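You operate a simulated robot arm through the tools that you are given. There is no shell and no other tool. Be economical: measure what you need, move in short steps, check, and stop when the job is done.

You run a simulated robot arm. Do the job below in one go: nothing can be reset, and whatever is moved stays where it is left.

## Task
Change the supply over from the blue plug to the red plug.
Fine: blue outlet switch off first; blue plug into its holder, blue outlet cap on; red outlet cap into the red dish; red outlet switch on last.

It is judged by the outcome, as a careful person would: the job done as asked, and still so three seconds after it is handed in. It fails if anything else is knocked over, pushed out of place, dropped, spilled or broken. A push-on lid holds only when it is set on centred and level and pressed home; a screw cap is set on level and turned clockwise until tight.

## Robot
A 6-joint arm with a two-finger parallel gripper, fixed in place. Base frame: the origin is at the foot of the arm, x ahead of it, y to its left, z up. Units: mm, degrees, N and s.
With the tool pointing down near the work surface it reaches from about 340 to 820 mm from the base axis. Its first joint turns from -166.0 to 166.0 degrees. Payload 3.91 kg.
The tool frame sits at the grasp point between the pads (the TCP): z along the fingers, y along the line on which they close. The tips reach 30 mm beyond it. Largest opening 110 mm; finger width 20, thickness 10; the body of the gripper, 48 by 112 mm, starts 55 mm behind the TCP.
Orientation is told as [roll, pitch, yaw] about the base's x, y, z axes, in that order, counted from this pose: with the fingers straight down and closing along the base's y, the tool's x points along the base's -x, its y along +y and its z along -z.

## Interface
- The arm moves only by the tool play_rows. Its argument "increments" is a list of rows, each a list of 3 entries, a list of its own where there are three numbers: the finger opening in mm, from 0 to 110, then the shift along the tool's x, y, z in mm, then the turn, a rotation vector about the tool's x, y, z in degrees. In form: [[gripper, [dx, dy, dz], [rx, ry, rz]], ...]. A call has 1 to 8 rows; each row is the pose to reach, as a shift and turn from the pose commanded when the call began, along the tool's axes at that moment. Rows are played at 5 a second. More than 50 mm and 8.6 degrees between two rows, or a gripper value outside its range, and nothing of the call is played. Where a pose cannot be reached the arm comes as near as it can. A force on the tool above 70 N (or 10 N above the force at the start of the call, whichever is more), or a blocked arm, ends the call early, and 0.2 s more pass. The fingers move at their own pace (about 45 mm/s each) and stop on an object; they squeeze with about 40 N. The grip force told is the motor's: it shows also when the fingers shut on nothing. Time passes only in rows, and 0.2 s behind the last, so rows that repeat a pose let the fingers close. It gives the time, the measured TCP pose, the force on the tool (base axes), the opening and the grip force at its end, in the units of the frame above (readings bear some noise), with the torque about the TCP (base axes, N m) and any sound that the robot's microphone picked up, and new pictures: "show" is both (left out), scene, wrist or none.
- Cameras (640 x 400 px; columns grow to the right, rows downward): "scene" is fixed at [56, 654.7, 1390]; the picture's right is [-0.78, -0.63, 0.00], its down [-0.30, 0.38, -0.87] and it looks along [0.55, -0.68, -0.49] (base axes); focal length 340 px, centre (320, 200). "wrist" rides on the gripper at [77, 7, -114] in the tool frame; the picture's right is [-0.09, 1.00, 0.00], its down [-0.80, -0.07, -0.59] and it looks along [-0.59, -0.05, 0.80] (tool axes); focal length 270 px, centre (320, 200). There is no depth. A picture from a camera that has moved, and an enlarged one, comes with that camera's place and axes in the base frame and with its lens. The place of the scene camera against the robot may be out by one fixed shift of up to 12 mm in any direction.
- raise_lower(by): slides the trunk up (or, below 0, down) by that many mm; the arm rides with it, the base frame stays. It gives what a move gives, with no picture.
- zoom(camera, box): a new picture of the part [left, top, right, bottom] of that camera's present view, enlarged. The clock stands still meanwhile.
- hand_in(): hands the job in; it is judged then, once.

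Go step by step. Nothing tells you positions but the pictures and the camera data: compare them with the known pose of the tool, close in by small moves and look again before you grip or let go. The budget is 120 turns and 200 pictures, counting those below and the enlarged ones. Unless the task says otherwise, let go and move clear before handing in, and close with one line.

The tools are called after "Request:" as name(argument=value, ...) on one line, values as JSON. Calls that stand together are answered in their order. play_rows: Moves the arm, as the interface text tells. Its arguments: {"type":"object","properties":{"increments":{"type":"array"},"show":{"type":"string","enum":["both","scene","wrist","none"]}},"required":["increments"]} The other tools are called the same way: raise_lower (by) slides the trunk up or down; zoom (camera, box) takes an enlarged picture of a part of a camera's view; hand_in () hands the job in.

At the start:

```text
t: 0.0
ee_pos: [391.9, -79.9, 1085.8]
ee_rot: [0.0, 0.1, 0.0]
ft_force: [-0.4, 0.5, -0.4]
wrist_torque: [-0.03, -0.03, -0.01]
width: 109.6
grip_force: 0.1
trunk travel left (down, up): [-425.0, 185.0]
```

scene: 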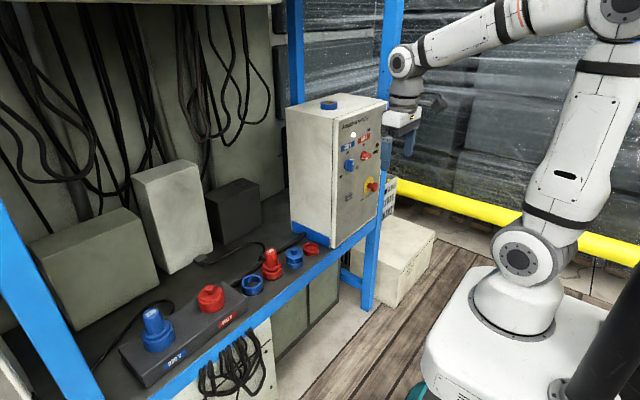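
wrist: 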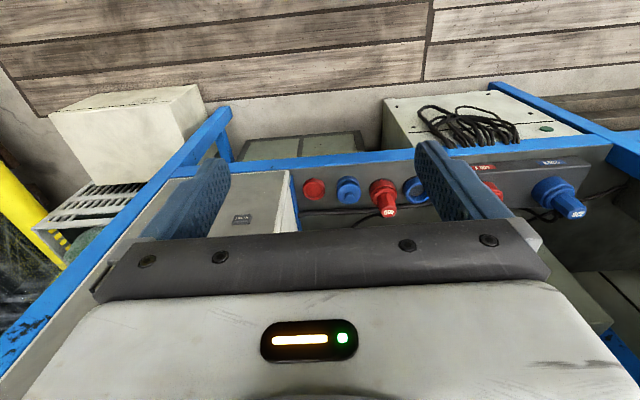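

The shelf holds an outlet block (blue and red), holders, dishes and a control box with switches. I'll enlarge the views to identify each part.

Request:
zoom(camera="scene", box=[110, 220, 350, 390])

Request:
zoom(camera="scene", box=[280, 90, 400, 250])

Request:
zoom(camera="wrist", box=[280, 130, 640, 260])

```text
2.35 times, centred on (230, 305) of scene
camera zoom: at [56.0, 654.7, 1390.0], right [-0.78, -0.63, 0.0], down [-0.3, 0.38, -0.87], along [0.55, -0.68, -0.49], focal length 799 px, centre (532, -47)
```

zoom: 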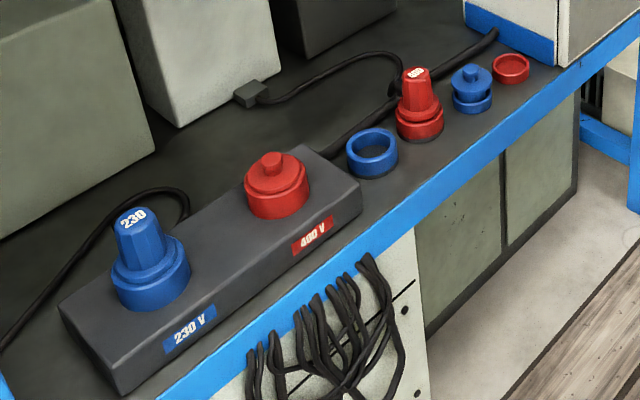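

```text
2.50 times, centred on (340, 170) of scene
camera zoom: at [56.0, 654.7, 1390.0], right [-0.78, -0.63, 0.0], down [-0.3, 0.38, -0.87], along [0.55, -0.68, -0.49], focal length 849 px, centre (270, 275)
```

zoom: 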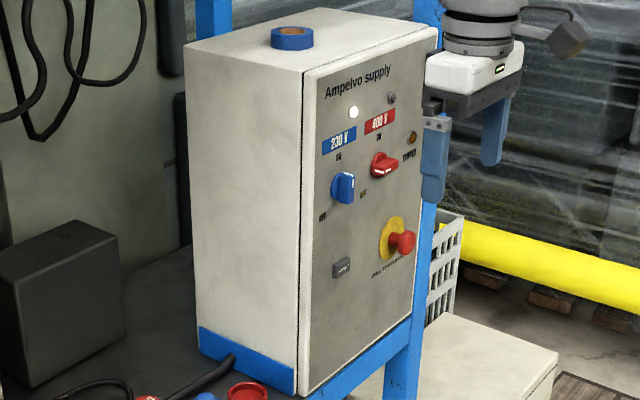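

```text
1.78 times, centred on (460, 195) of wrist
camera zoom: at [315.0, -74.2, 1200.8], right [0.09, 1.0, 0.0], down [0.8, -0.07, 0.59], along [0.59, -0.05, -0.8], focal length 480 px, centre (71, 209)
```

zoom: 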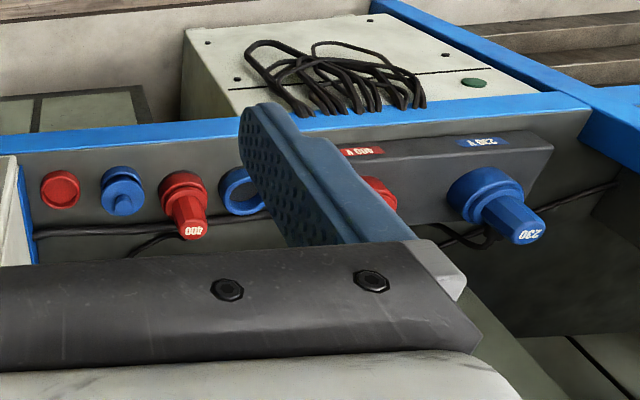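

The blue outlet is far left (around x 735, y 450), and the control box face is near x≈670 with the blue knob around y −256, z 918. I'll turn the tool forward and line up in front of the knobs for a closer look.

Request:
play_rows(increments=[[60, [0, -20, 15], [0, -8.5, 0]], [60, [0, -40, 30], [0, -17, 0]], [60, [0, -60, 45], [0, -25.5, 0]], [60, [0, -80, 60], [0, -34, 0]], [60, [0, -100, 75], [0, -42.5, 0]], [60, [0, -120, 90], [0, -51, 0]], [60, [0, -140, 105], [0, -59.5, 0]], [60, [0, -160, 120], [0, -67.5, 0]]], show="both")

```text
t: 1.8
ee_pos: [396.3, -251.8, 968.1]
ee_rot: [0.2, -67.6, -0.2]
ft_force: [-0.6, -0.6, -0.4]
wrist_torque: [-0.03, -0.01, 0.04]
width: 59.9
grip_force: 0.1
out of reach, approached as far as the arm can: row 7, 8
trunk travel left (down, up): [-425.0, 185.0]
camera wrist: at [262.0, -245.0, 940.2], right [0.03, 1.0, 0.08], down [-0.24, -0.07, 0.97], along [0.97, -0.05, 0.24], focal length 270 px, centre (320, 200)
```

scene: 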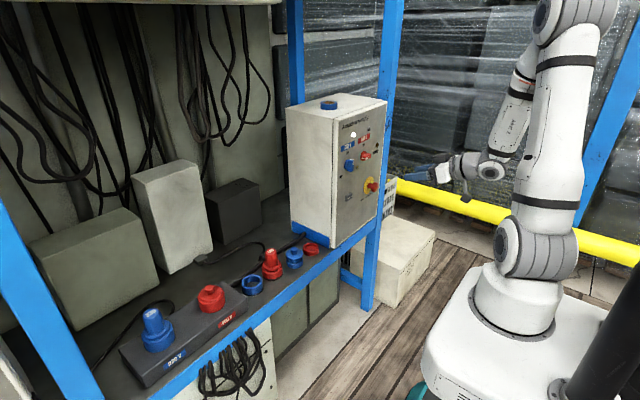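
wrist: 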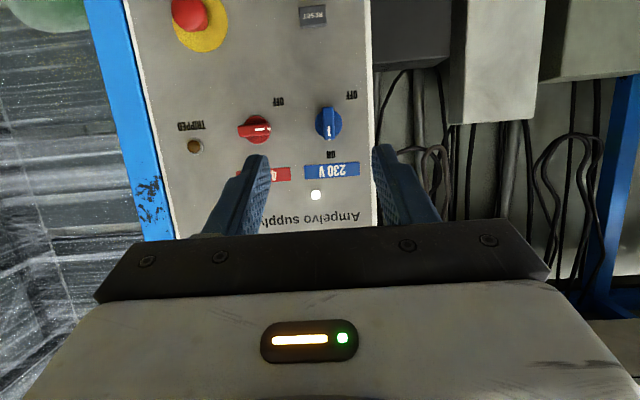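

Request:
zoom(camera="wrist", box=[170, 80, 380, 210])

```text
3.05 times, centred on (275, 145) of wrist
camera zoom: at [262.0, -245.0, 940.2], right [0.03, 1.0, 0.08], down [-0.24, -0.07, 0.97], along [0.97, -0.05, 0.24], focal length 824 px, centre (457, 368)
```

zoom: 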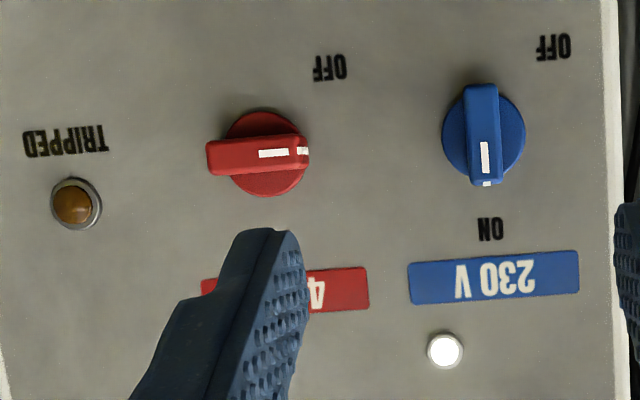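

Knob layout is clear: blue is ON (mark up) and OFF is 90° to the left. I'll finish levelling the tool and come in to about 100 mm in front of the blue knob.

Request:
play_rows(increments=[[60, [-4, 0, 31], [0, 0, 0]], [60, [-8, 0, 62], [0, -5, 0]], [60, [-12, 0, 92], [0, -11, 0]], [60, [-16, 0, 123], [0, -17, 0]], [60, [-20, 0, 154], [0, -22.5, 0]]], show="wrist")

```text
t: 3.0
ee_pos: [550.2, -256.6, 931.7]
ee_rot: [79.8, -89.7, -79.7]
ft_force: [0.0, -0.1, 0.8]
wrist_torque: [0.02, 0.04, 0.0]
width: 59.8
grip_force: 0.0
out of reach, approached as far as the arm can: row 5
trunk travel left (down, up): [-425.0, 185.0]
camera wrist: at [437.0, -249.4, 855.2], right [0.0, 1.0, 0.09], down [-0.59, -0.08, 0.8], along [0.8, -0.06, 0.59], focal length 270 px, centre (320, 200)
```

wrist: 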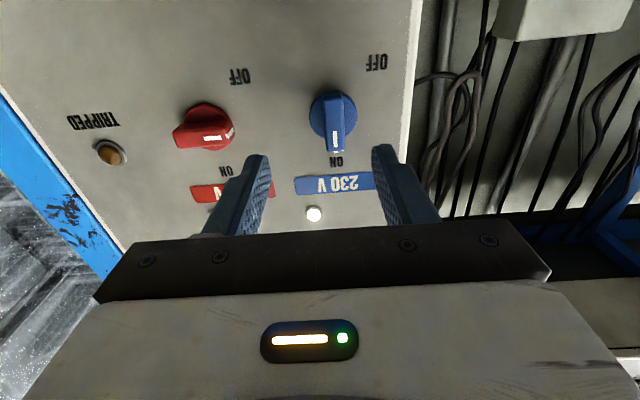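

Request:
play_rows(increments=[[60, [1, 5, 0], [0, 0, 0]], [60, [2, 10, 15], [0, 0, 0]], [60, [2, 10, 35], [0, 0, 0]]], show="wrist")

```text
t: 3.8
ee_pos: [585.4, -246.1, 932.2]
ee_rot: [-4.0, -89.9, 4.0]
ft_force: [1.0, 0.4, 0.0]
wrist_torque: [0.0, 0.01, -0.01]
width: 60.1
grip_force: 0.0
out of reach, approached as far as the arm can: row 1
trunk travel left (down, up): [-425.0, 185.0]
camera wrist: at [471.4, -238.7, 854.1], right [0.0, 1.0, 0.09], down [-0.59, -0.07, 0.8], along [0.8, -0.05, 0.59], focal length 270 px, centre (320, 200)
```

wrist: 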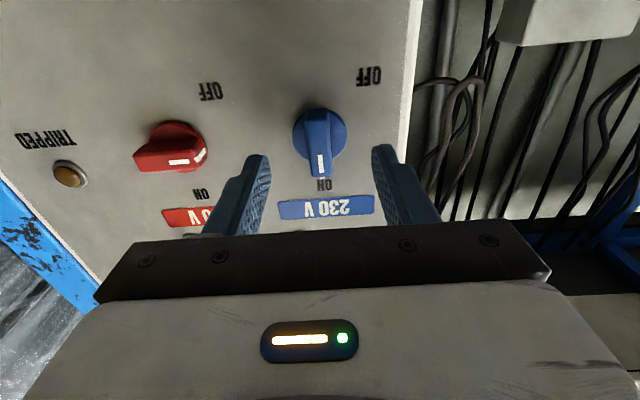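

Bar is centred between the fingers. I'll advance gently with a force check, then grip.

Request:
play_rows(increments=[[60, [2, 0, 10], [0, 0, 0]], [60, [3, 0, 18], [0, 0, 0]], [60, [3, 0, 26], [0, 0, 0]]], show="wrist")

```text
t: 4.6
ee_pos: [612.2, -244.0, 928.7]
ee_rot: [39.2, -90.0, -39.2]
ft_force: [-0.7, -0.5, -0.8]
wrist_torque: [-0.03, -0.02, -0.01]
width: 59.8
grip_force: 0.1
trunk travel left (down, up): [-425.0, 185.0]
camera wrist: at [497.4, -238.6, 851.3], right [0.0, 1.0, 0.09], down [-0.59, -0.07, 0.8], along [0.8, -0.05, 0.59], focal length 270 px, centre (320, 200)
```

wrist: 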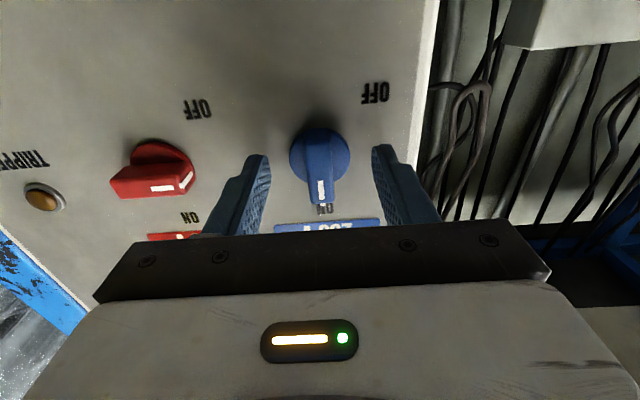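

Request:
play_rows(increments=[[60, [0, 0, 4], [0, 0, 0]], [60, [0, 0, 7], [0, 0, 0]], [20, [0, 0, 7], [0, 0, 0]], [10, [0, 0, 7], [0, 0, 0]], [5, [0, 0, 7], [0, 0, 0]], [0, [0, 0, 7], [0, 0, 0]]], show="wrist")

```text
t: 6.0
ee_pos: [617.7, -245.8, 928.6]
ee_rot: [9.0, -89.9, -9.1]
ft_force: [1.3, -0.7, 0.7]
wrist_torque: [0.0, 0.07, -0.05]
width: 37.3
grip_force: 44.9
trunk travel left (down, up): [-425.0, 185.0]
camera wrist: at [504.3, -238.9, 851.2], right [0.0, 1.0, 0.09], down [-0.59, -0.07, 0.8], along [0.8, -0.05, 0.59], focal length 270 px, centre (320, 200)
```

wrist: 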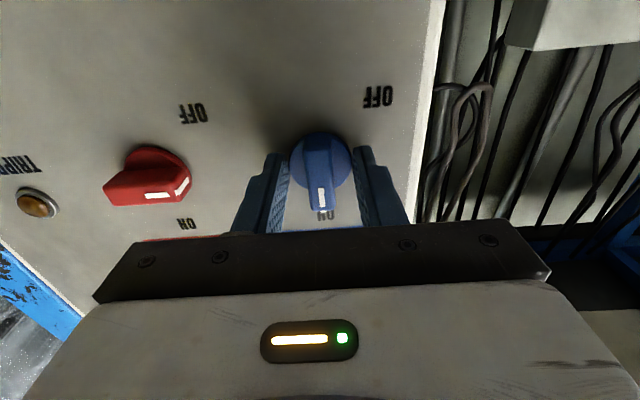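

The fingers closed on the round base. I'll open, back off and grip the bar itself.

Request:
play_rows(increments=[[50, [0, 0, 0], [0, 0, 0]], [50, [0, 0, -6], [0, 0, 0]], [50, [0, 0, -12], [0, 0, 0]], [20, [0, 0, -12], [0, 0, 0]], [10, [0, 0, -12], [0, 0, 0]], [0, [0, 0, -12], [0, 0, 0]], [0, [0, 0, -12], [0, 0, 0]]], show="wrist")

```text
t: 7.6
ee_pos: [606.3, -244.9, 930.0]
ee_rot: [-170.2, -90.0, 170.2]
ft_force: [0.5, -0.3, 1.6]
wrist_torque: [0.01, 0.07, -0.04]
width: 14.9
grip_force: 44.8
trunk travel left (down, up): [-425.0, 185.0]
camera wrist: at [492.0, -238.8, 851.6], right [0.0, 1.0, 0.09], down [-0.59, -0.07, 0.8], along [0.8, -0.05, 0.59], focal length 270 px, centre (320, 200)
```

wrist: 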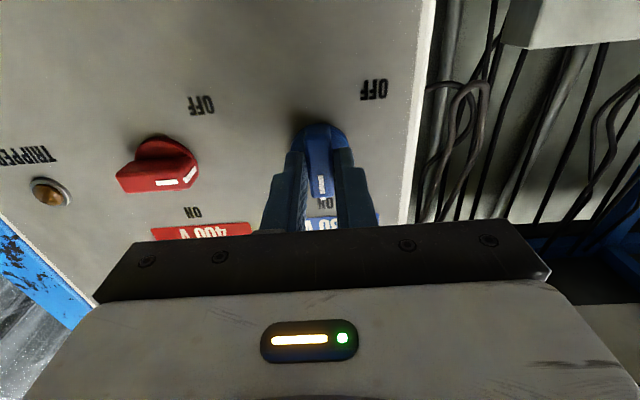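

Request:
play_rows(increments=[[0, [0, 0, 0], [0, 0, -8.4]], [0, [0, 0, 0], [0, 0, -16.8]], [0, [0, 0, 0], [0, 0, -25.2]], [0, [0, 0, 0], [0, 0, -33.6]], [0, [0, 0, 0], [0, 0, -42]], [0, [0, 0, 0], [0, 0, -50.4]], [0, [0, 0, 0], [0, 0, -58.8]], [0, [0, 0, 0], [0, 0, -67]]], show="wrist")

```text
t: 8.1
ee_pos: [613.6, -247.1, 937.1]
ee_rot: [-56.5, -84.3, 60.0]
ft_force: [-14.8, 28.2, 2.2]
wrist_torque: [0.2, -1.31, 0.06]
width: 15.6
grip_force: 45.3
out of reach, approached as far as the arm can: row 1, 2
trunk travel left (down, up): [-425.0, 185.0]
stopped in row 2: the force on the tool passed its limit at 142 N (the readings are from after the stop); the commanded pose is now the measured one
camera wrist: at [494.7, -253.2, 865.7], right [-0.06, 1.0, 0.0], down [-0.55, -0.04, 0.84], along [0.83, 0.05, 0.55], focal length 270 px, centre (320, 200)
```

wrist: 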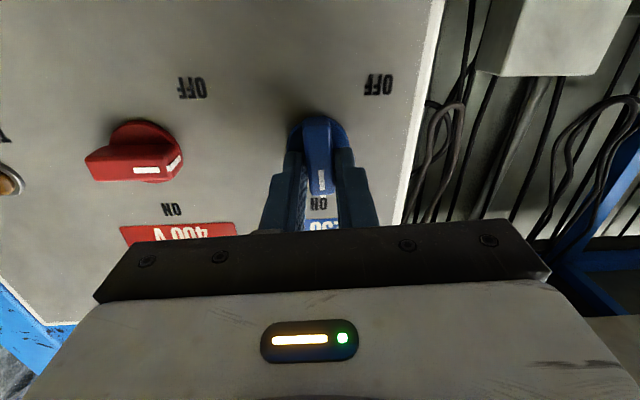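

The arm hits a joint limit when rolling here, so I'll release the knob, back off, lower the trunk to change the arm's posture and test the roll in free space.

Request:
play_rows(increments=[[40, [0, 0, 0], [0, 0, 0]], [50, [0, 0, 0], [0, 0, 0]], [50, [0, 0, -25], [0, 0, 0]], [50, [0, 0, -50], [0, 0, 0]], [50, [0, 0, -65], [0, 0, 0]]], show="none")

Request:
raise_lower(by=-180)

Request:
play_rows(increments=[[50, [-45, 0, 0], [0, 0, 0]], [50, [-90, 0, 0], [0, 0, 0]], [50, [-135, 0, 0], [0, 0, 0]], [50, [-180, 0, 0], [0, 0, 0]]], show="both")

```text
t: 9.2
ee_pos: [553.8, -263.8, 948.4]
ee_rot: [-52.3, -84.4, 55.3]
ft_force: [0.3, 0.2, -0.4]
wrist_torque: [0.01, 0.01, -0.01]
width: 50.2
grip_force: 0.1
out of reach, approached as far as the arm can: row 4, 5
trunk travel left (down, up): [-425.0, 185.0]
```

```text
t: 11.2
ee_pos: [554.8, -263.1, 769.3]
ee_rot: [-52.2, -84.5, 55.3]
ft_force: [-0.4, -0.5, -0.6]
wrist_torque: [0.0, 0.0, 0.01]
width: 50.1
grip_force: 0.0
trunk travel left (down, up): [-245.0, 365.0]
```

```text
t: 12.2
ee_pos: [563.0, -249.3, 949.1]
ee_rot: [-51.7, -84.6, 54.9]
ft_force: [0.5, -0.7, 0.1]
wrist_torque: [0.0, -0.01, 0.0]
width: 49.8
grip_force: 0.1
trunk travel left (down, up): [-245.0, 365.0]
camera wrist: at [445.1, -255.0, 877.7], right [-0.05, 1.0, 0.01], down [-0.54, -0.04, 0.84], along [0.84, 0.04, 0.55], focal length 270 px, centre (320, 200)
```

scene: 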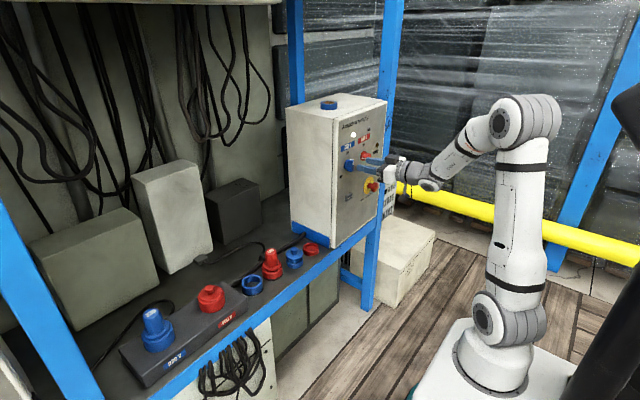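
wrist: 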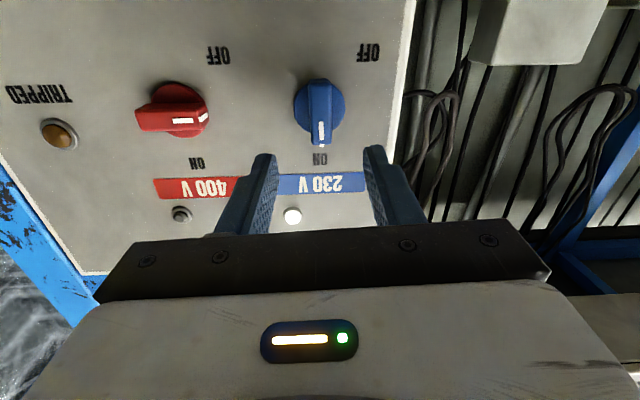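

Reach is good now. I'll level the tool, realign, and test the full roll in free space before gripping.

Request:
play_rows(increments=[[50, [10, 2, 0], [1.5, -1.6, 2.1]], [50, [20, 4, 0], [3.1, -3.3, 4.2]]], show="none")

Request:
play_rows(increments=[[50, [0, 0, 0], [0, 0, -8.4]], [50, [0, 0, 0], [0, 0, -16.8]], [50, [0, 0, 0], [0, 0, -25.2]], [50, [0, 0, 0], [0, 0, -33.6]], [50, [0, 0, 0], [0, 0, -42]], [50, [0, 0, 0], [0, 0, -50.4]], [50, [0, 0, 0], [0, 0, -58.8]], [50, [0, 0, 0], [0, 0, -67]]], show="none")

Request:
play_rows(increments=[[50, [0, 0, 0], [0, 0, -8.4]], [50, [0, 0, 0], [0, 0, -16.8]], [50, [0, 0, 0], [0, 0, -23]], [50, [0, 0, 0], [0, 0, -16.8]], [50, [0, 0, 0], [0, 0, -8.4]], [50, [0, 0, 0], [0, 0, 0]], [50, [0, 0, 0], [0, 0, 8.4]]], show="none")

Request:
play_rows(increments=[[50, [0, 0, 0], [0, 0, 8.4]], [50, [0, 0, 0], [0, 0, 16.8]], [50, [0, 0, 0], [0, 0, 25.2]], [50, [0, 0, 0], [0, 0, 33.6]], [50, [0, 0, 0], [0, 0, 42]], [50, [0, 0, 0], [0, 0, 50.4]], [50, [0, 0, 0], [0, 0, 58.6]]], show="wrist")

```text
t: 12.8
ee_pos: [562.3, -246.4, 928.3]
ee_rot: [-105.5, -89.9, 105.4]
ft_force: [0.2, 0.5, -0.5]
wrist_torque: [-0.04, -0.03, -0.04]
width: 50.1
grip_force: 0.0
trunk travel left (down, up): [-245.0, 365.0]
```

```text
t: 14.7
ee_pos: [572.3, -282.7, 1119.4]
ee_rot: [-83.4, -26.6, 88.6]
ft_force: [-0.4, 0.3, 0.0]
wrist_torque: [0.01, 0.0, 0.0]
width: 49.9
grip_force: 0.1
out of reach, approached as far as the arm can: row 3, 4, 5, 6, 7, 8
trunk travel left (down, up): [-245.0, 365.0]
```

```text
t: 16.2
ee_pos: [571.6, -282.6, 1118.1]
ee_rot: [-82.9, -35.2, 87.4]
ft_force: [-1.1, 0.2, 0.3]
wrist_torque: [-0.02, -0.01, -0.02]
width: 50.0
grip_force: 0.0
out of reach, approached as far as the arm can: row 1, 2, 3, 4, 5
trunk travel left (down, up): [-245.0, 365.0]
```

```text
t: 17.9
ee_pos: [571.8, -285.0, 1119.0]
ee_rot: [34.7, -82.8, -33.3]
ft_force: [-0.5, -0.8, 0.3]
wrist_torque: [0.03, -0.02, -0.02]
width: 50.1
grip_force: 0.0
trunk travel left (down, up): [-245.0, 365.0]
camera wrist: at [450.3, -276.3, 1054.3], right [-0.01, 0.99, 0.16], down [-0.51, -0.14, 0.85], along [0.86, -0.07, 0.5], focal length 270 px, centre (320, 200)
```

wrist: 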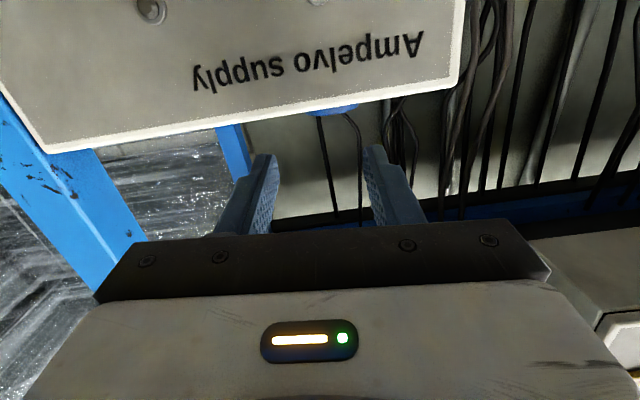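

Negative roll hits a limit and the arm wandered upward, though nothing was touched. I'll level up and test positive roll, which would let me grip at 180° and turn to 90°.

Request:
play_rows(increments=[[50, [20, 10, -5], [0.8, -3, -2]], [50, [40, 20, -10], [1.6, -5.9, -4.1]]], show="none")

Request:
play_rows(increments=[[50, [0, 0, 0], [0, 0, 8.4]], [50, [0, 0, 0], [0, 0, 16.8]], [50, [0, 0, 0], [0, 0, 25.2]], [50, [0, 0, 0], [0, 0, 33.6]], [50, [0, 0, 0], [0, 0, 42]]], show="none")

Request:
play_rows(increments=[[50, [0, 0, 0], [0, 0, 8.4]], [50, [0, 0, 0], [0, 0, 16.8]], [50, [0, 0, 0], [0, 0, 25.2]], [50, [0, 0, 0], [0, 0, 33.6]], [50, [0, 0, 0], [0, 0, 42]], [50, [0, 0, 0], [0, 0, 48]]], show="both")

```text
t: 18.4
ee_pos: [555.6, -263.0, 1082.9]
ee_rot: [-96.0, -89.7, 95.7]
ft_force: [0.5, 0.1, 0.2]
wrist_torque: [0.01, 0.03, 0.0]
width: 50.0
grip_force: 0.0
trunk travel left (down, up): [-245.0, 365.0]
```

```text
t: 19.6
ee_pos: [557.4, -262.0, 1082.3]
ee_rot: [90.0, -48.2, -90.3]
ft_force: [-0.7, 0.4, -0.2]
wrist_torque: [-0.03, 0.0, 0.01]
width: 50.0
grip_force: 0.0
trunk travel left (down, up): [-245.0, 365.0]
```

```text
t: 21.1
ee_pos: [556.4, -262.1, 1081.2]
ee_rot: [90.1, -0.2, -90.3]
ft_force: [0.3, -0.3, 0.4]
wrist_torque: [0.01, 0.0, 0.02]
width: 50.1
grip_force: 0.0
trunk travel left (down, up): [-245.0, 365.0]
camera wrist: at [443.6, -185.9, 1087.5], right [0.0, -0.09, 1.0], down [-0.6, -0.8, -0.07], along [0.8, -0.6, -0.05], focal length 270 px, centre (320, 200)
```

scene: 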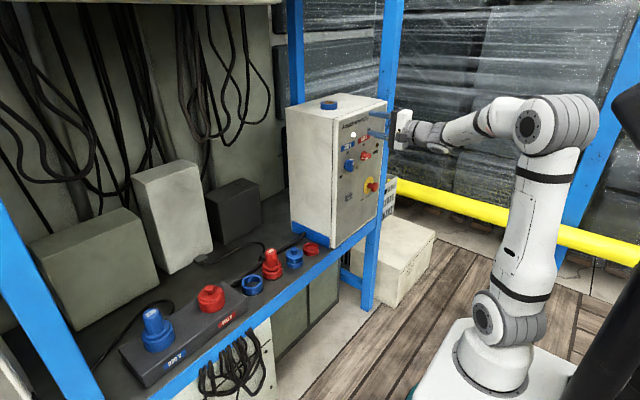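
wrist: 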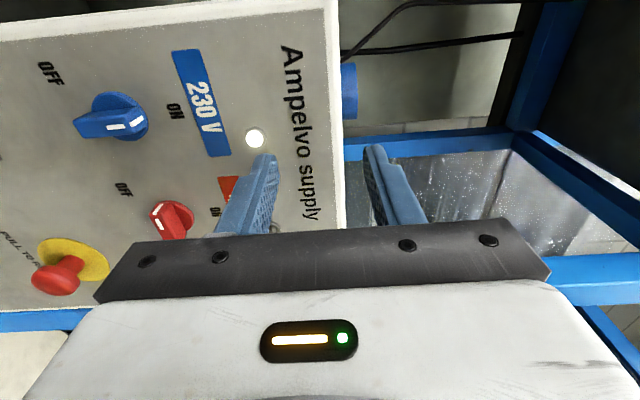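

+90° roll works. Continue to 180°.

Request:
play_rows(increments=[[50, [0, 0, 0], [0, 0, 8.4]], [50, [0, 0, 0], [0, 0, 16.8]], [50, [0, 0, 0], [0, 0, 25.2]], [50, [0, 0, 0], [0, 0, 33.6]], [50, [0, 0, 0], [0, 0, 42]]], show="none")

Request:
play_rows(increments=[[50, [0, 0, 0], [0, 0, 8.4]], [50, [0, 0, 0], [0, 0, 16.8]], [50, [0, 0, 0], [0, 0, 25.2]], [50, [0, 0, 0], [0, 0, 33.6]], [50, [0, 0, 0], [0, 0, 42]], [50, [0, 0, 0], [0, 0, 48]]], show="wrist")

```text
t: 22.2
ee_pos: [556.6, -262.9, 1081.9]
ee_rot: [90.0, 41.9, -90.3]
ft_force: [0.6, -0.5, 0.2]
wrist_torque: [0.03, 0.01, -0.03]
width: 50.2
grip_force: 0.1
trunk travel left (down, up): [-245.0, 365.0]
```

```text
t: 23.6
ee_pos: [558.3, -261.6, 1081.8]
ee_rot: [88.2, 89.8, -92.0]
ft_force: [-0.6, -0.2, 0.1]
wrist_torque: [0.0, 0.03, 0.03]
width: 50.4
grip_force: 0.0
trunk travel left (down, up): [-245.0, 365.0]
camera wrist: at [443.8, -269.1, 1158.2], right [0.0, -1.0, -0.09], down [-0.59, 0.07, -0.8], along [0.8, 0.05, -0.59], focal length 270 px, centre (320, 200)
```

wrist: 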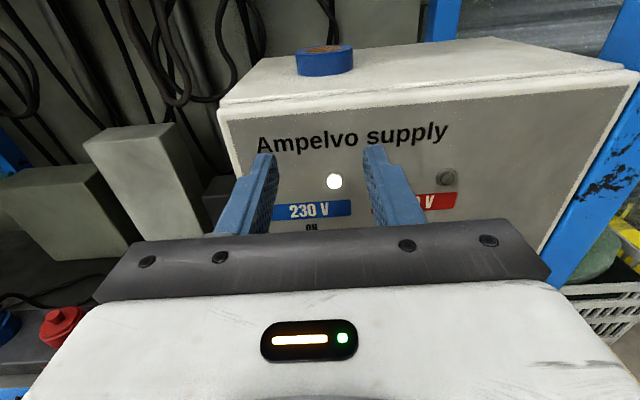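

180° roll reached with an upright picture. Now go down in front of the blue knob and partly in.

Request:
play_rows(increments=[[50, [-40, -4, 0], [0, 0, 0]], [50, [-80, -8, 0], [0, 0, 0]], [50, [-120, -12, 0], [0, 0, 0]], [50, [-152, -16, 0], [0, 0, 0]], [50, [-152, -16, 20], [0, 0, 0]]], show="wrist")

```text
t: 24.9
ee_pos: [577.7, -247.0, 928.3]
ee_rot: [86.7, 89.7, -93.8]
ft_force: [-0.2, -1.0, -0.1]
wrist_torque: [-0.02, 0.01, 0.01]
width: 50.4
grip_force: 0.1
trunk travel left (down, up): [-245.0, 365.0]
camera wrist: at [463.3, -253.6, 1005.2], right [0.0, -1.0, -0.08], down [-0.59, 0.07, -0.8], along [0.8, 0.05, -0.59], focal length 270 px, centre (320, 200)
```

wrist: 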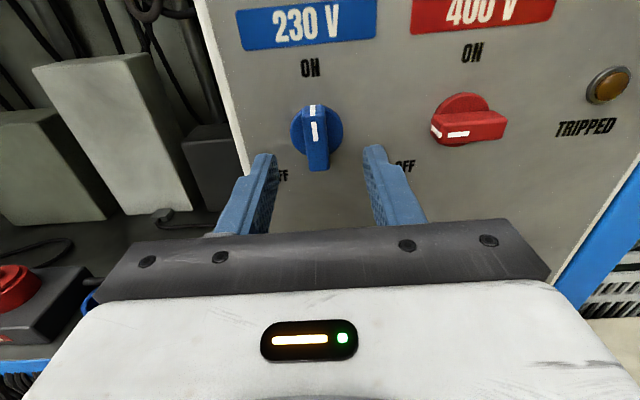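

Request:
play_rows(increments=[[50, [0, 0, 10], [0, 0, 0]], [50, [0, -1, 20], [0, 0, 0]], [50, [0, -1, 29], [0, 0, 0]], [20, [0, -1, 29], [0, 0, 0]], [10, [0, -1, 29], [0, 0, 0]], [0, [0, -1, 29], [0, 0, 0]], [0, [0, -1, 29], [0, 0, 0]]], show="wrist")

```text
t: 26.4
ee_pos: [605.5, -244.8, 930.8]
ee_rot: [89.2, 89.6, -91.0]
ft_force: [1.5, 6.3, -0.4]
wrist_torque: [-0.03, -0.17, 0.39]
width: 14.9
grip_force: 45.8
trunk travel left (down, up): [-245.0, 365.0]
camera wrist: at [492.8, -251.7, 1006.1], right [0.0, -1.0, -0.08], down [-0.59, 0.07, -0.8], along [0.8, 0.05, -0.59], focal length 270 px, centre (320, 200)
```

wrist: 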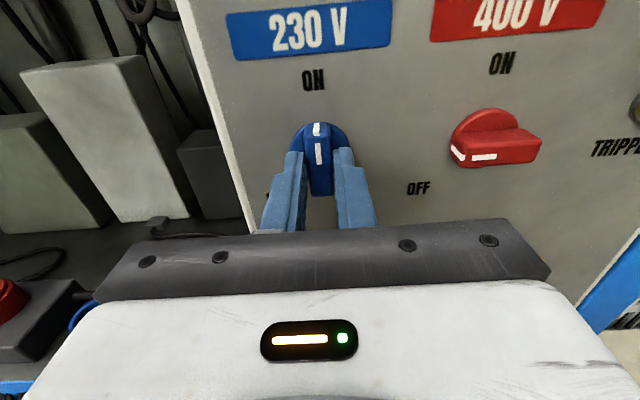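

Request:
play_rows(increments=[[0, [0, 0, 0], [0, 0, -8]], [0, [0, 0, 0], [0, 0, -16]], [0, [0, 0, 0], [0, 0, -24]], [0, [0, 0, 0], [0, 0, -32]], [0, [0, 0, 0], [0, 0, -40]], [0, [0, 0, 0], [0, 0, -48]]], show="wrist")

```text
t: 27.9
ee_pos: [606.5, -244.7, 930.5]
ee_rot: [90.0, 41.4, -90.2]
ft_force: [6.6, 8.0, 3.6]
wrist_torque: [0.02, -0.89, 1.18]
width: 14.8
grip_force: 45.0
trunk travel left (down, up): [-245.0, 365.0]
camera wrist: at [493.0, -192.5, 985.3], right [0.0, -0.73, 0.69], down [-0.6, -0.55, -0.58], along [0.8, -0.41, -0.43], focal length 270 px, centre (320, 200)
```

wrist: 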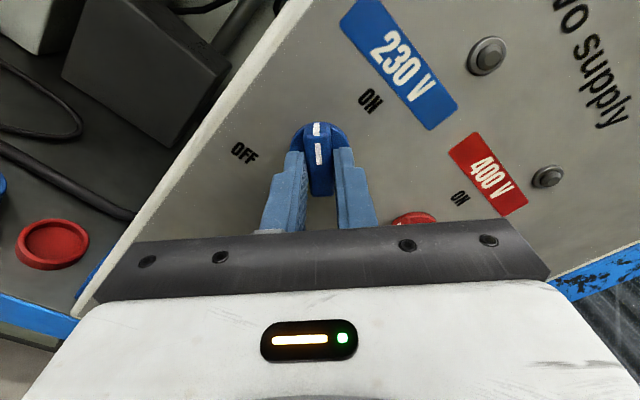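

The knob is turning and the lamp has gone out. Continue to 90°.

Request:
play_rows(increments=[[0, [0, 0, 0], [0, 0, -8]], [0, [0, 0, 0], [0, 0, -16]], [0, [0, 0, 0], [0, 0, -24]], [0, [0, 0, 0], [0, 0, -32]], [0, [0, 0, 0], [0, 0, -40]], [0, [0, 0, 0], [0, 0, -42]]], show="wrist")

```text
t: 29.2
ee_pos: [606.9, -245.2, 930.9]
ee_rot: [90.0, -0.5, -90.2]
ft_force: [8.6, 7.4, 8.5]
wrist_torque: [0.33, -0.15, 1.08]
width: 14.9
grip_force: 44.8
trunk travel left (down, up): [-245.0, 365.0]
camera wrist: at [493.1, -168.6, 935.7], right [0.0, -0.08, 1.0], down [-0.6, -0.8, -0.07], along [0.8, -0.6, -0.05], focal length 270 px, centre (320, 200)
```

wrist: 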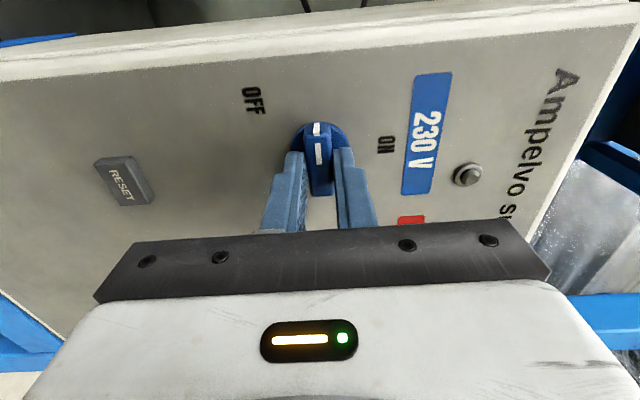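

Blue switch is OFF. Release, back off, then swing the tool to point down.

Request:
play_rows(increments=[[30, [0, 0, 0], [0, 0, 0]], [50, [0, 0, 0], [0, 0, 0]], [50, [0, 0, -30], [0, 0, 0]], [50, [0, 0, -60], [0, 0, 0]], [50, [30, 0, -90], [0, 0, 0]]], show="scene")

Request:
zoom(camera="scene", box=[280, 90, 440, 230])

```text
t: 30.4
ee_pos: [514.9, -216.3, 929.4]
ee_rot: [90.1, -0.2, -90.3]
ft_force: [-0.1, -0.9, -1.3]
wrist_torque: [0.01, 0.0, 0.02]
width: 50.2
grip_force: 0.0
trunk travel left (down, up): [-245.0, 365.0]
```

scene: 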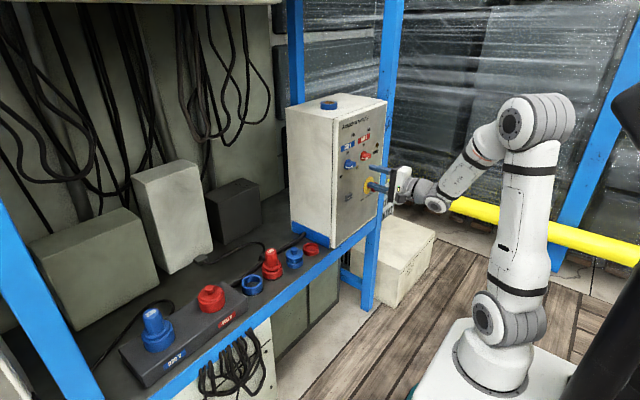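

```text
2.86 times, centred on (360, 160) of scene
camera zoom: at [56.0, 654.7, 1390.0], right [-0.78, -0.63, 0.0], down [-0.3, 0.38, -0.87], along [0.55, -0.68, -0.49], focal length 970 px, centre (206, 314)
```

zoom: 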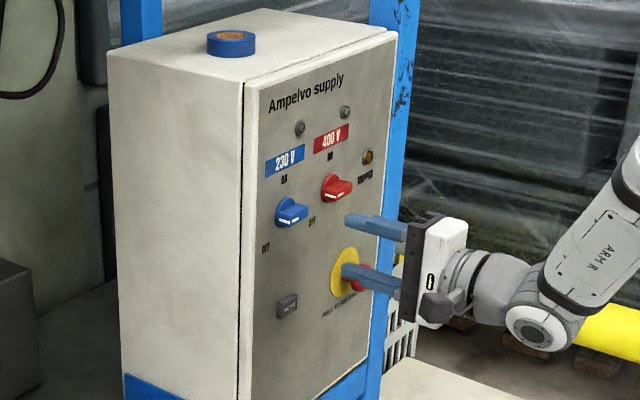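

Both knobs are OFF. Swinging the tool down while moving left.

Request:
play_rows(increments=[[50, [40, 10, 0], [8.4, 0, 0]], [50, [80, 20, 0], [16.8, 0, 0]], [50, [120, 30, 0], [25.2, 0, 0]], [50, [160, 40, 0], [33.6, 0, 0]], [50, [200, 40, 0], [42, 0, 0]], [50, [240, 40, 0], [50.4, 0, 0]], [50, [280, 40, 0], [58.8, 0, 0]], [50, [320, 40, 0], [67.2, 0, 0]]], show="none")

Request:
play_rows(increments=[[50, [45, 0, 0], [8.4, 0, 0]], [50, [90, 0, 0], [15, 0, 0]], [50, [135, 0, 0], [22.8, 0, 0]], [50, [180, 0, 0], [22.8, 0, 0]]], show="both")

```text
t: 32.2
ee_pos: [516.4, 104.8, 968.1]
ee_rot: [22.7, -0.2, -90.4]
ft_force: [0.3, 0.2, 0.1]
wrist_torque: [0.02, 0.04, 0.02]
width: 50.2
grip_force: 0.0
trunk travel left (down, up): [-245.0, 365.0]
```

```text
t: 33.2
ee_pos: [519.2, 283.6, 968.2]
ee_rot: [-0.1, -0.3, -90.3]
ft_force: [0.4, -0.2, 0.6]
wrist_torque: [0.02, -0.01, -0.01]
width: 50.2
grip_force: 0.1
trunk travel left (down, up): [-245.0, 365.0]
camera wrist: at [527.5, 361.5, 1080.8], right [1.0, -0.09, 0.0], down [-0.07, -0.8, 0.6], along [-0.06, -0.6, -0.8], focal length 270 px, centre (320, 200)
```

scene: 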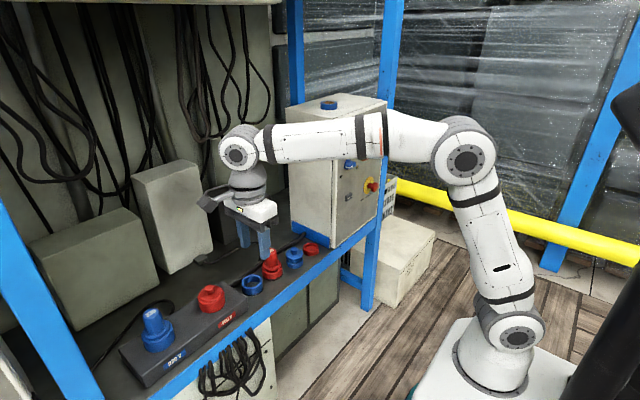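
wrist: 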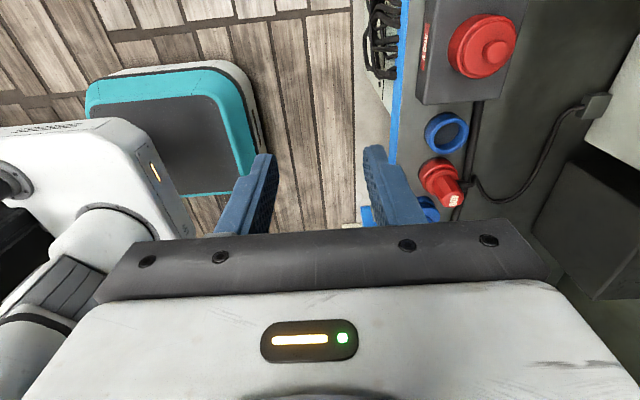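

Survey works. Move further left and ahead to see the blue plug from above.

Request:
play_rows(increments=[[70, [40, 30, 0], [0, 0, 0]], [70, [80, 60, 0], [0, 0, 0]], [70, [120, 90, 0], [0, 0, 0]], [70, [160, 120, 0], [0, 0, 0]]], show="wrist")

```text
t: 34.2
ee_pos: [613.0, 415.3, 960.4]
ee_rot: [-0.1, -0.4, -90.3]
ft_force: [0.0, -0.2, 0.5]
wrist_torque: [0.0, 0.01, 0.01]
width: 70.0
grip_force: 0.1
out of reach, approached as far as the arm can: row 4
trunk travel left (down, up): [-245.0, 365.0]
camera wrist: at [620.5, 492.4, 1073.7], right [1.0, -0.09, 0.0], down [-0.07, -0.8, 0.6], along [-0.06, -0.6, -0.8], focal length 270 px, centre (320, 200)
```

wrist: 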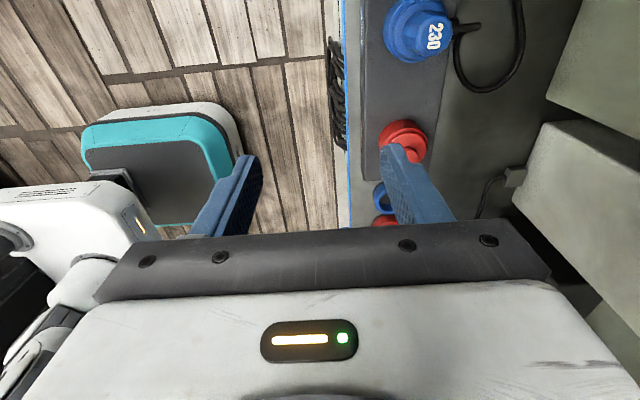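

The plug top is near (730, 450, 757), radius ≈857 mm, so I'll need to tilt the tool slightly outward for it. I'll raise the trunk and turn the tool so it closes along y.

Request:
raise_lower(by=140)

Request:
play_rows(increments=[[70, [0, -7, 20], [0, 0, -8.4]], [70, [0, -15, 40], [0, 0, -16.8]], [70, [0, -22, 60], [0, 0, -25.2]], [70, [0, -30, 80], [0, 0, -33.6]], [70, [0, -30, 100], [0, 0, -42]], [70, [0, -30, 120], [0, 0, -50.4]], [70, [0, -30, 140], [0, 0, -58.8]], [70, [0, -30, 150], [0, 0, -67.2]]], show="none")

Request:
play_rows(increments=[[70, [0, 0, 0], [0, 0, -8.4]], [70, [0, 0, 0], [0, 0, -16.8]], [70, [0, 0, 0], [0, 0, -22.5]]], show="wrist")

```text
t: 35.9
ee_pos: [611.8, 414.8, 1099.3]
ee_rot: [0.0, -0.4, -90.3]
ft_force: [0.3, 0.0, -0.5]
wrist_torque: [0.04, -0.01, -0.01]
width: 69.8
grip_force: 0.1
trunk travel left (down, up): [-385.0, 225.0]
```

```text
t: 37.7
ee_pos: [582.6, 415.6, 949.7]
ee_rot: [-0.2, -0.1, -22.8]
ft_force: [-0.3, 0.7, 0.0]
wrist_torque: [0.0, -0.01, 0.01]
width: 70.2
grip_force: 0.1
trunk travel left (down, up): [-385.0, 225.0]
```

```text
t: 38.5
ee_pos: [584.2, 414.1, 950.2]
ee_rot: [-0.2, 0.0, -0.4]
ft_force: [0.6, 0.6, -1.5]
wrist_torque: [-0.01, -0.02, 0.0]
width: 69.7
grip_force: 0.1
trunk travel left (down, up): [-385.0, 225.0]
camera wrist: at [507.0, 422.1, 1064.0], right [0.1, 1.0, 0.0], down [0.8, -0.07, 0.59], along [0.59, -0.06, -0.8], focal length 270 px, centre (320, 200)
```

wrist: 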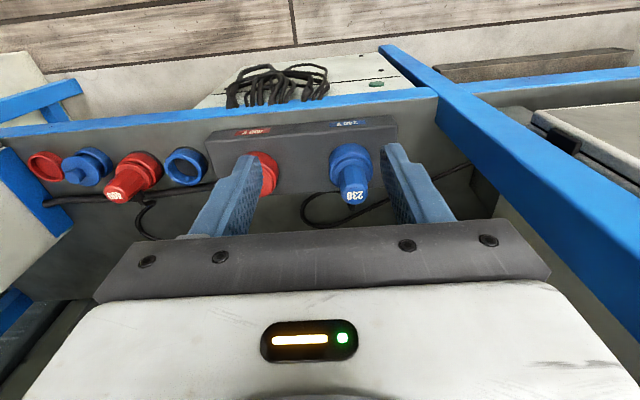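

Plug top confirmed near (731, 448, 757). I'll tilt 20° outward and move to just above it.

Request:
play_rows(increments=[[70, [-30, 8, 25], [0, -7, 0]], [70, [-60, 16, 50], [0, -14, 0]], [70, [-90, 25, 75], [0, -20, 0]], [70, [-115, 35, 95], [0, -20, 0]], [70, [-135, 35, 105], [0, -20, 0]]], show="both")

```text
t: 39.7
ee_pos: [721.1, 448.8, 844.0]
ee_rot: [-0.2, -20.0, -0.4]
ft_force: [-0.5, 0.1, -0.6]
wrist_torque: [0.01, 0.0, 0.03]
width: 69.9
grip_force: 0.0
trunk travel left (down, up): [-385.0, 225.0]
camera wrist: at [609.0, 456.0, 925.2], right [0.09, 1.0, 0.03], down [0.55, -0.07, 0.83], along [0.83, -0.06, -0.55], focal length 270 px, centre (320, 200)
```

scene: 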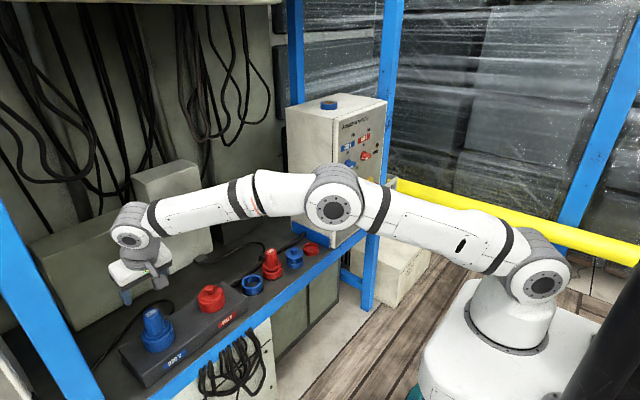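
wrist: 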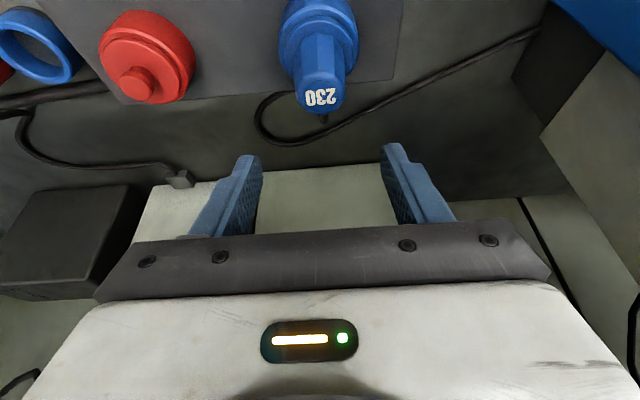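

Request:
zoom(camera="wrist", box=[230, 0, 430, 150])

Request:
zoom(camera="scene", box=[100, 240, 240, 390])

```text
2.67 times, centred on (330, 75) of wrist
camera zoom: at [609.0, 456.0, 925.2], right [0.09, 1.0, 0.03], down [0.55, -0.07, 0.83], along [0.83, -0.06, -0.55], focal length 721 px, centre (293, 533)
```

zoom: 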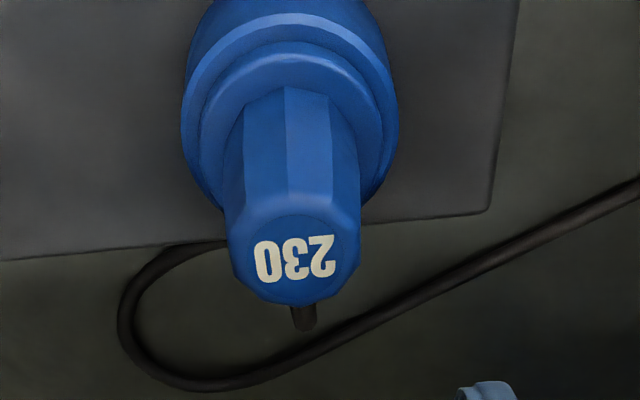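

```text
2.67 times, centred on (170, 315) of scene
camera zoom: at [56.0, 654.7, 1390.0], right [-0.78, -0.63, 0.0], down [-0.3, 0.38, -0.87], along [0.55, -0.68, -0.49], focal length 906 px, centre (720, -107)
```

zoom: 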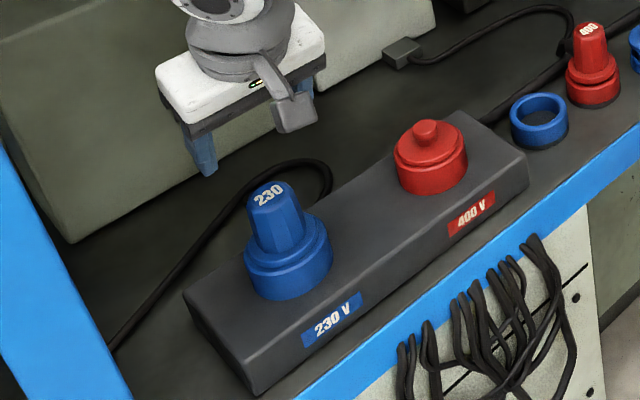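

The handle is an octagonal grip about 32–36 mm across, standing vertically. Descend with open fingers straddling it, then look.

Request:
play_rows(increments=[[70, [8, 1, 35], [0, 0, 0]], [70, [16, 1, 65], [0, 0, 0]], [70, [27, 1, 98], [0, 0, 0]]], show="wrist")

```text
t: 40.5
ee_pos: [726.9, 449.3, 743.0]
ee_rot: [-0.2, -19.9, -0.5]
ft_force: [0.2, 0.5, -0.1]
wrist_torque: [-0.01, -0.01, 0.01]
width: 70.0
grip_force: 0.2
trunk travel left (down, up): [-385.0, 225.0]
camera wrist: at [616.2, 456.5, 824.0], right [0.09, 1.0, 0.03], down [0.55, -0.07, 0.83], along [0.83, -0.06, -0.55], focal length 270 px, centre (320, 200)
```

wrist: 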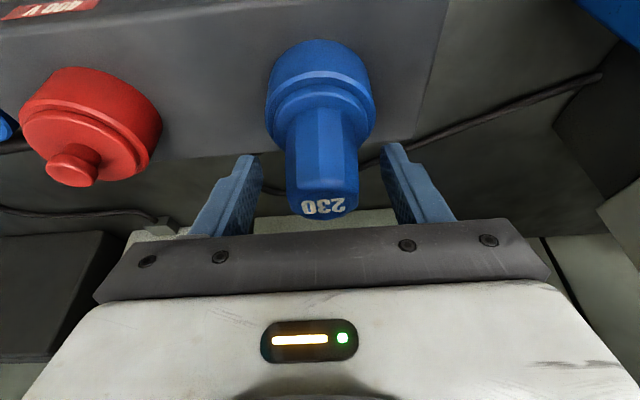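

Request:
play_rows(increments=[[50, [-2, 0.5, 0.5], [0, 0, 0]], [30, [-2, 0.5, 0.5], [0, 0, 0]], [10, [-2, 0.5, 0.5], [0, 0, 0]], [10, [-2, 0.5, 0.5], [0, 0, 0]]], show="none")

```text
t: 41.5
ee_pos: [728.7, 450.9, 743.5]
ee_rot: [-0.3, -20.0, -0.6]
ft_force: [0.3, 0.7, 0.6]
wrist_torque: [0.04, -0.04, -0.02]
width: 39.9
grip_force: 40.3
trunk travel left (down, up): [-385.0, 225.0]
```

Gripped at 40 mm. Pull straight up slowly.

Request:
play_rows(increments=[[5, [0, 0, 0], [0, 0, 0]], [5, [-1.4, 0, -3.8], [0, 0, 0]], [5, [-2.7, 0, -7.5], [0, 0, 0]], [5, [-5.1, 0, -14.1], [0, 0, 0]], [5, [-8.6, 0, -23.5], [0, 0, 0]], [5, [-12, 0, -33], [0, 0, 0]]], show="wrist")

```text
t: 42.9
ee_pos: [729.5, 449.4, 779.0]
ee_rot: [-0.3, -20.0, -0.4]
ft_force: [0.5, 0.5, -0.9]
wrist_torque: [-0.01, 0.0, 0.0]
width: 40.1
grip_force: 40.3
trunk travel left (down, up): [-385.0, 225.0]
camera wrist: at [618.1, 456.9, 859.6], right [0.09, 1.0, 0.03], down [0.55, -0.07, 0.83], along [0.83, -0.06, -0.55], focal length 270 px, centre (320, 200)
```

wrist: 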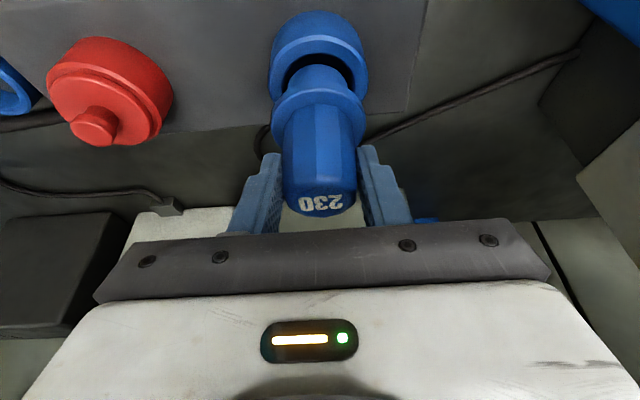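

The plug is out of its socket. Lift higher and carry it right to above the blue holder (≈736, 139).

Request:
play_rows(increments=[[5, [-8, 0, -22], [0, 0, 0]], [5, [-17, 0, -47], [0, 0, 0]], [5, [-27, 0, -75], [0, 0, 0]], [5, [-27, 0, -75], [0, 0, 0]]], show="wrist")

Request:
play_rows(increments=[[5, [0, -30, 0], [0, 0, 0]], [5, [0, -72, 0], [0, 0, 0]], [5, [0, -114, 0], [0, 0, 0]], [5, [0, -156, 0], [0, 0, 0]], [5, [0, -198, 0], [0, 0, 0]], [5, [0, -240, 0], [0, 0, 0]], [5, [0, -280, 0], [0, 0, 0]], [5, [0, -300, 0], [0, 0, 0]]], show="both")

```text
t: 43.9
ee_pos: [728.6, 448.4, 859.6]
ee_rot: [-0.4, -20.1, -0.6]
ft_force: [-0.3, -0.3, -1.3]
wrist_torque: [-0.02, 0.0, 0.01]
width: 40.3
grip_force: 39.4
trunk travel left (down, up): [-385.0, 225.0]
camera wrist: at [617.6, 457.1, 940.0], right [0.09, 1.0, 0.03], down [0.55, -0.07, 0.83], along [0.83, -0.06, -0.55], focal length 270 px, centre (320, 200)
```

wrist: 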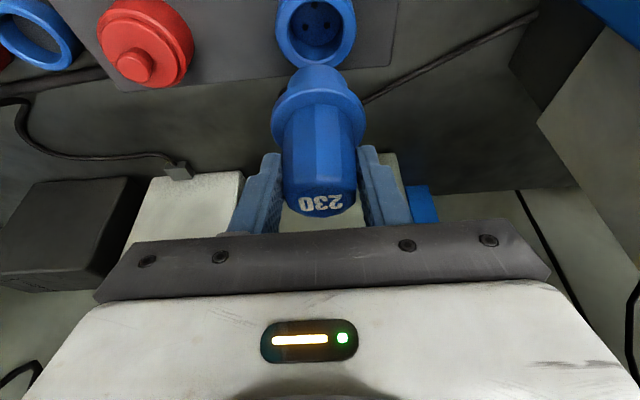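

```text
t: 45.7
ee_pos: [725.3, 149.6, 859.6]
ee_rot: [-0.3, -20.0, -0.4]
ft_force: [-0.4, -0.3, -1.8]
wrist_torque: [0.02, -0.02, -0.03]
width: 40.4
grip_force: 39.6
trunk travel left (down, up): [-385.0, 225.0]
camera wrist: at [614.8, 156.9, 940.7], right [0.09, 1.0, 0.03], down [0.55, -0.07, 0.83], along [0.83, -0.06, -0.55], focal length 270 px, centre (320, 200)
```

scene: 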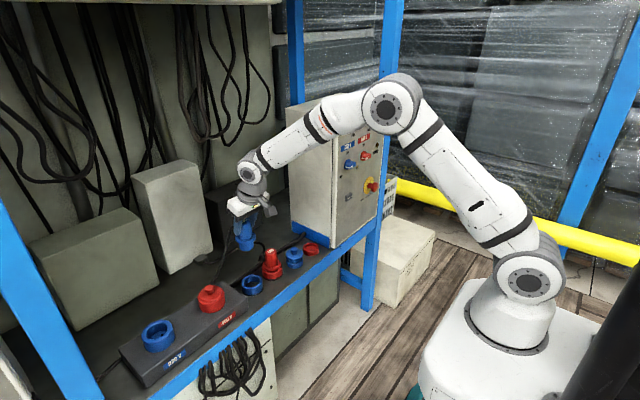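
wrist: 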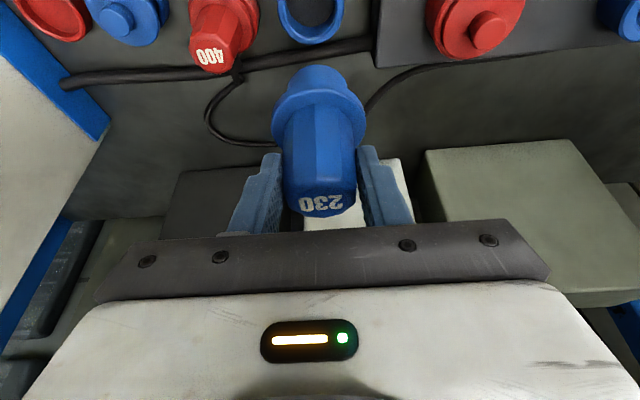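

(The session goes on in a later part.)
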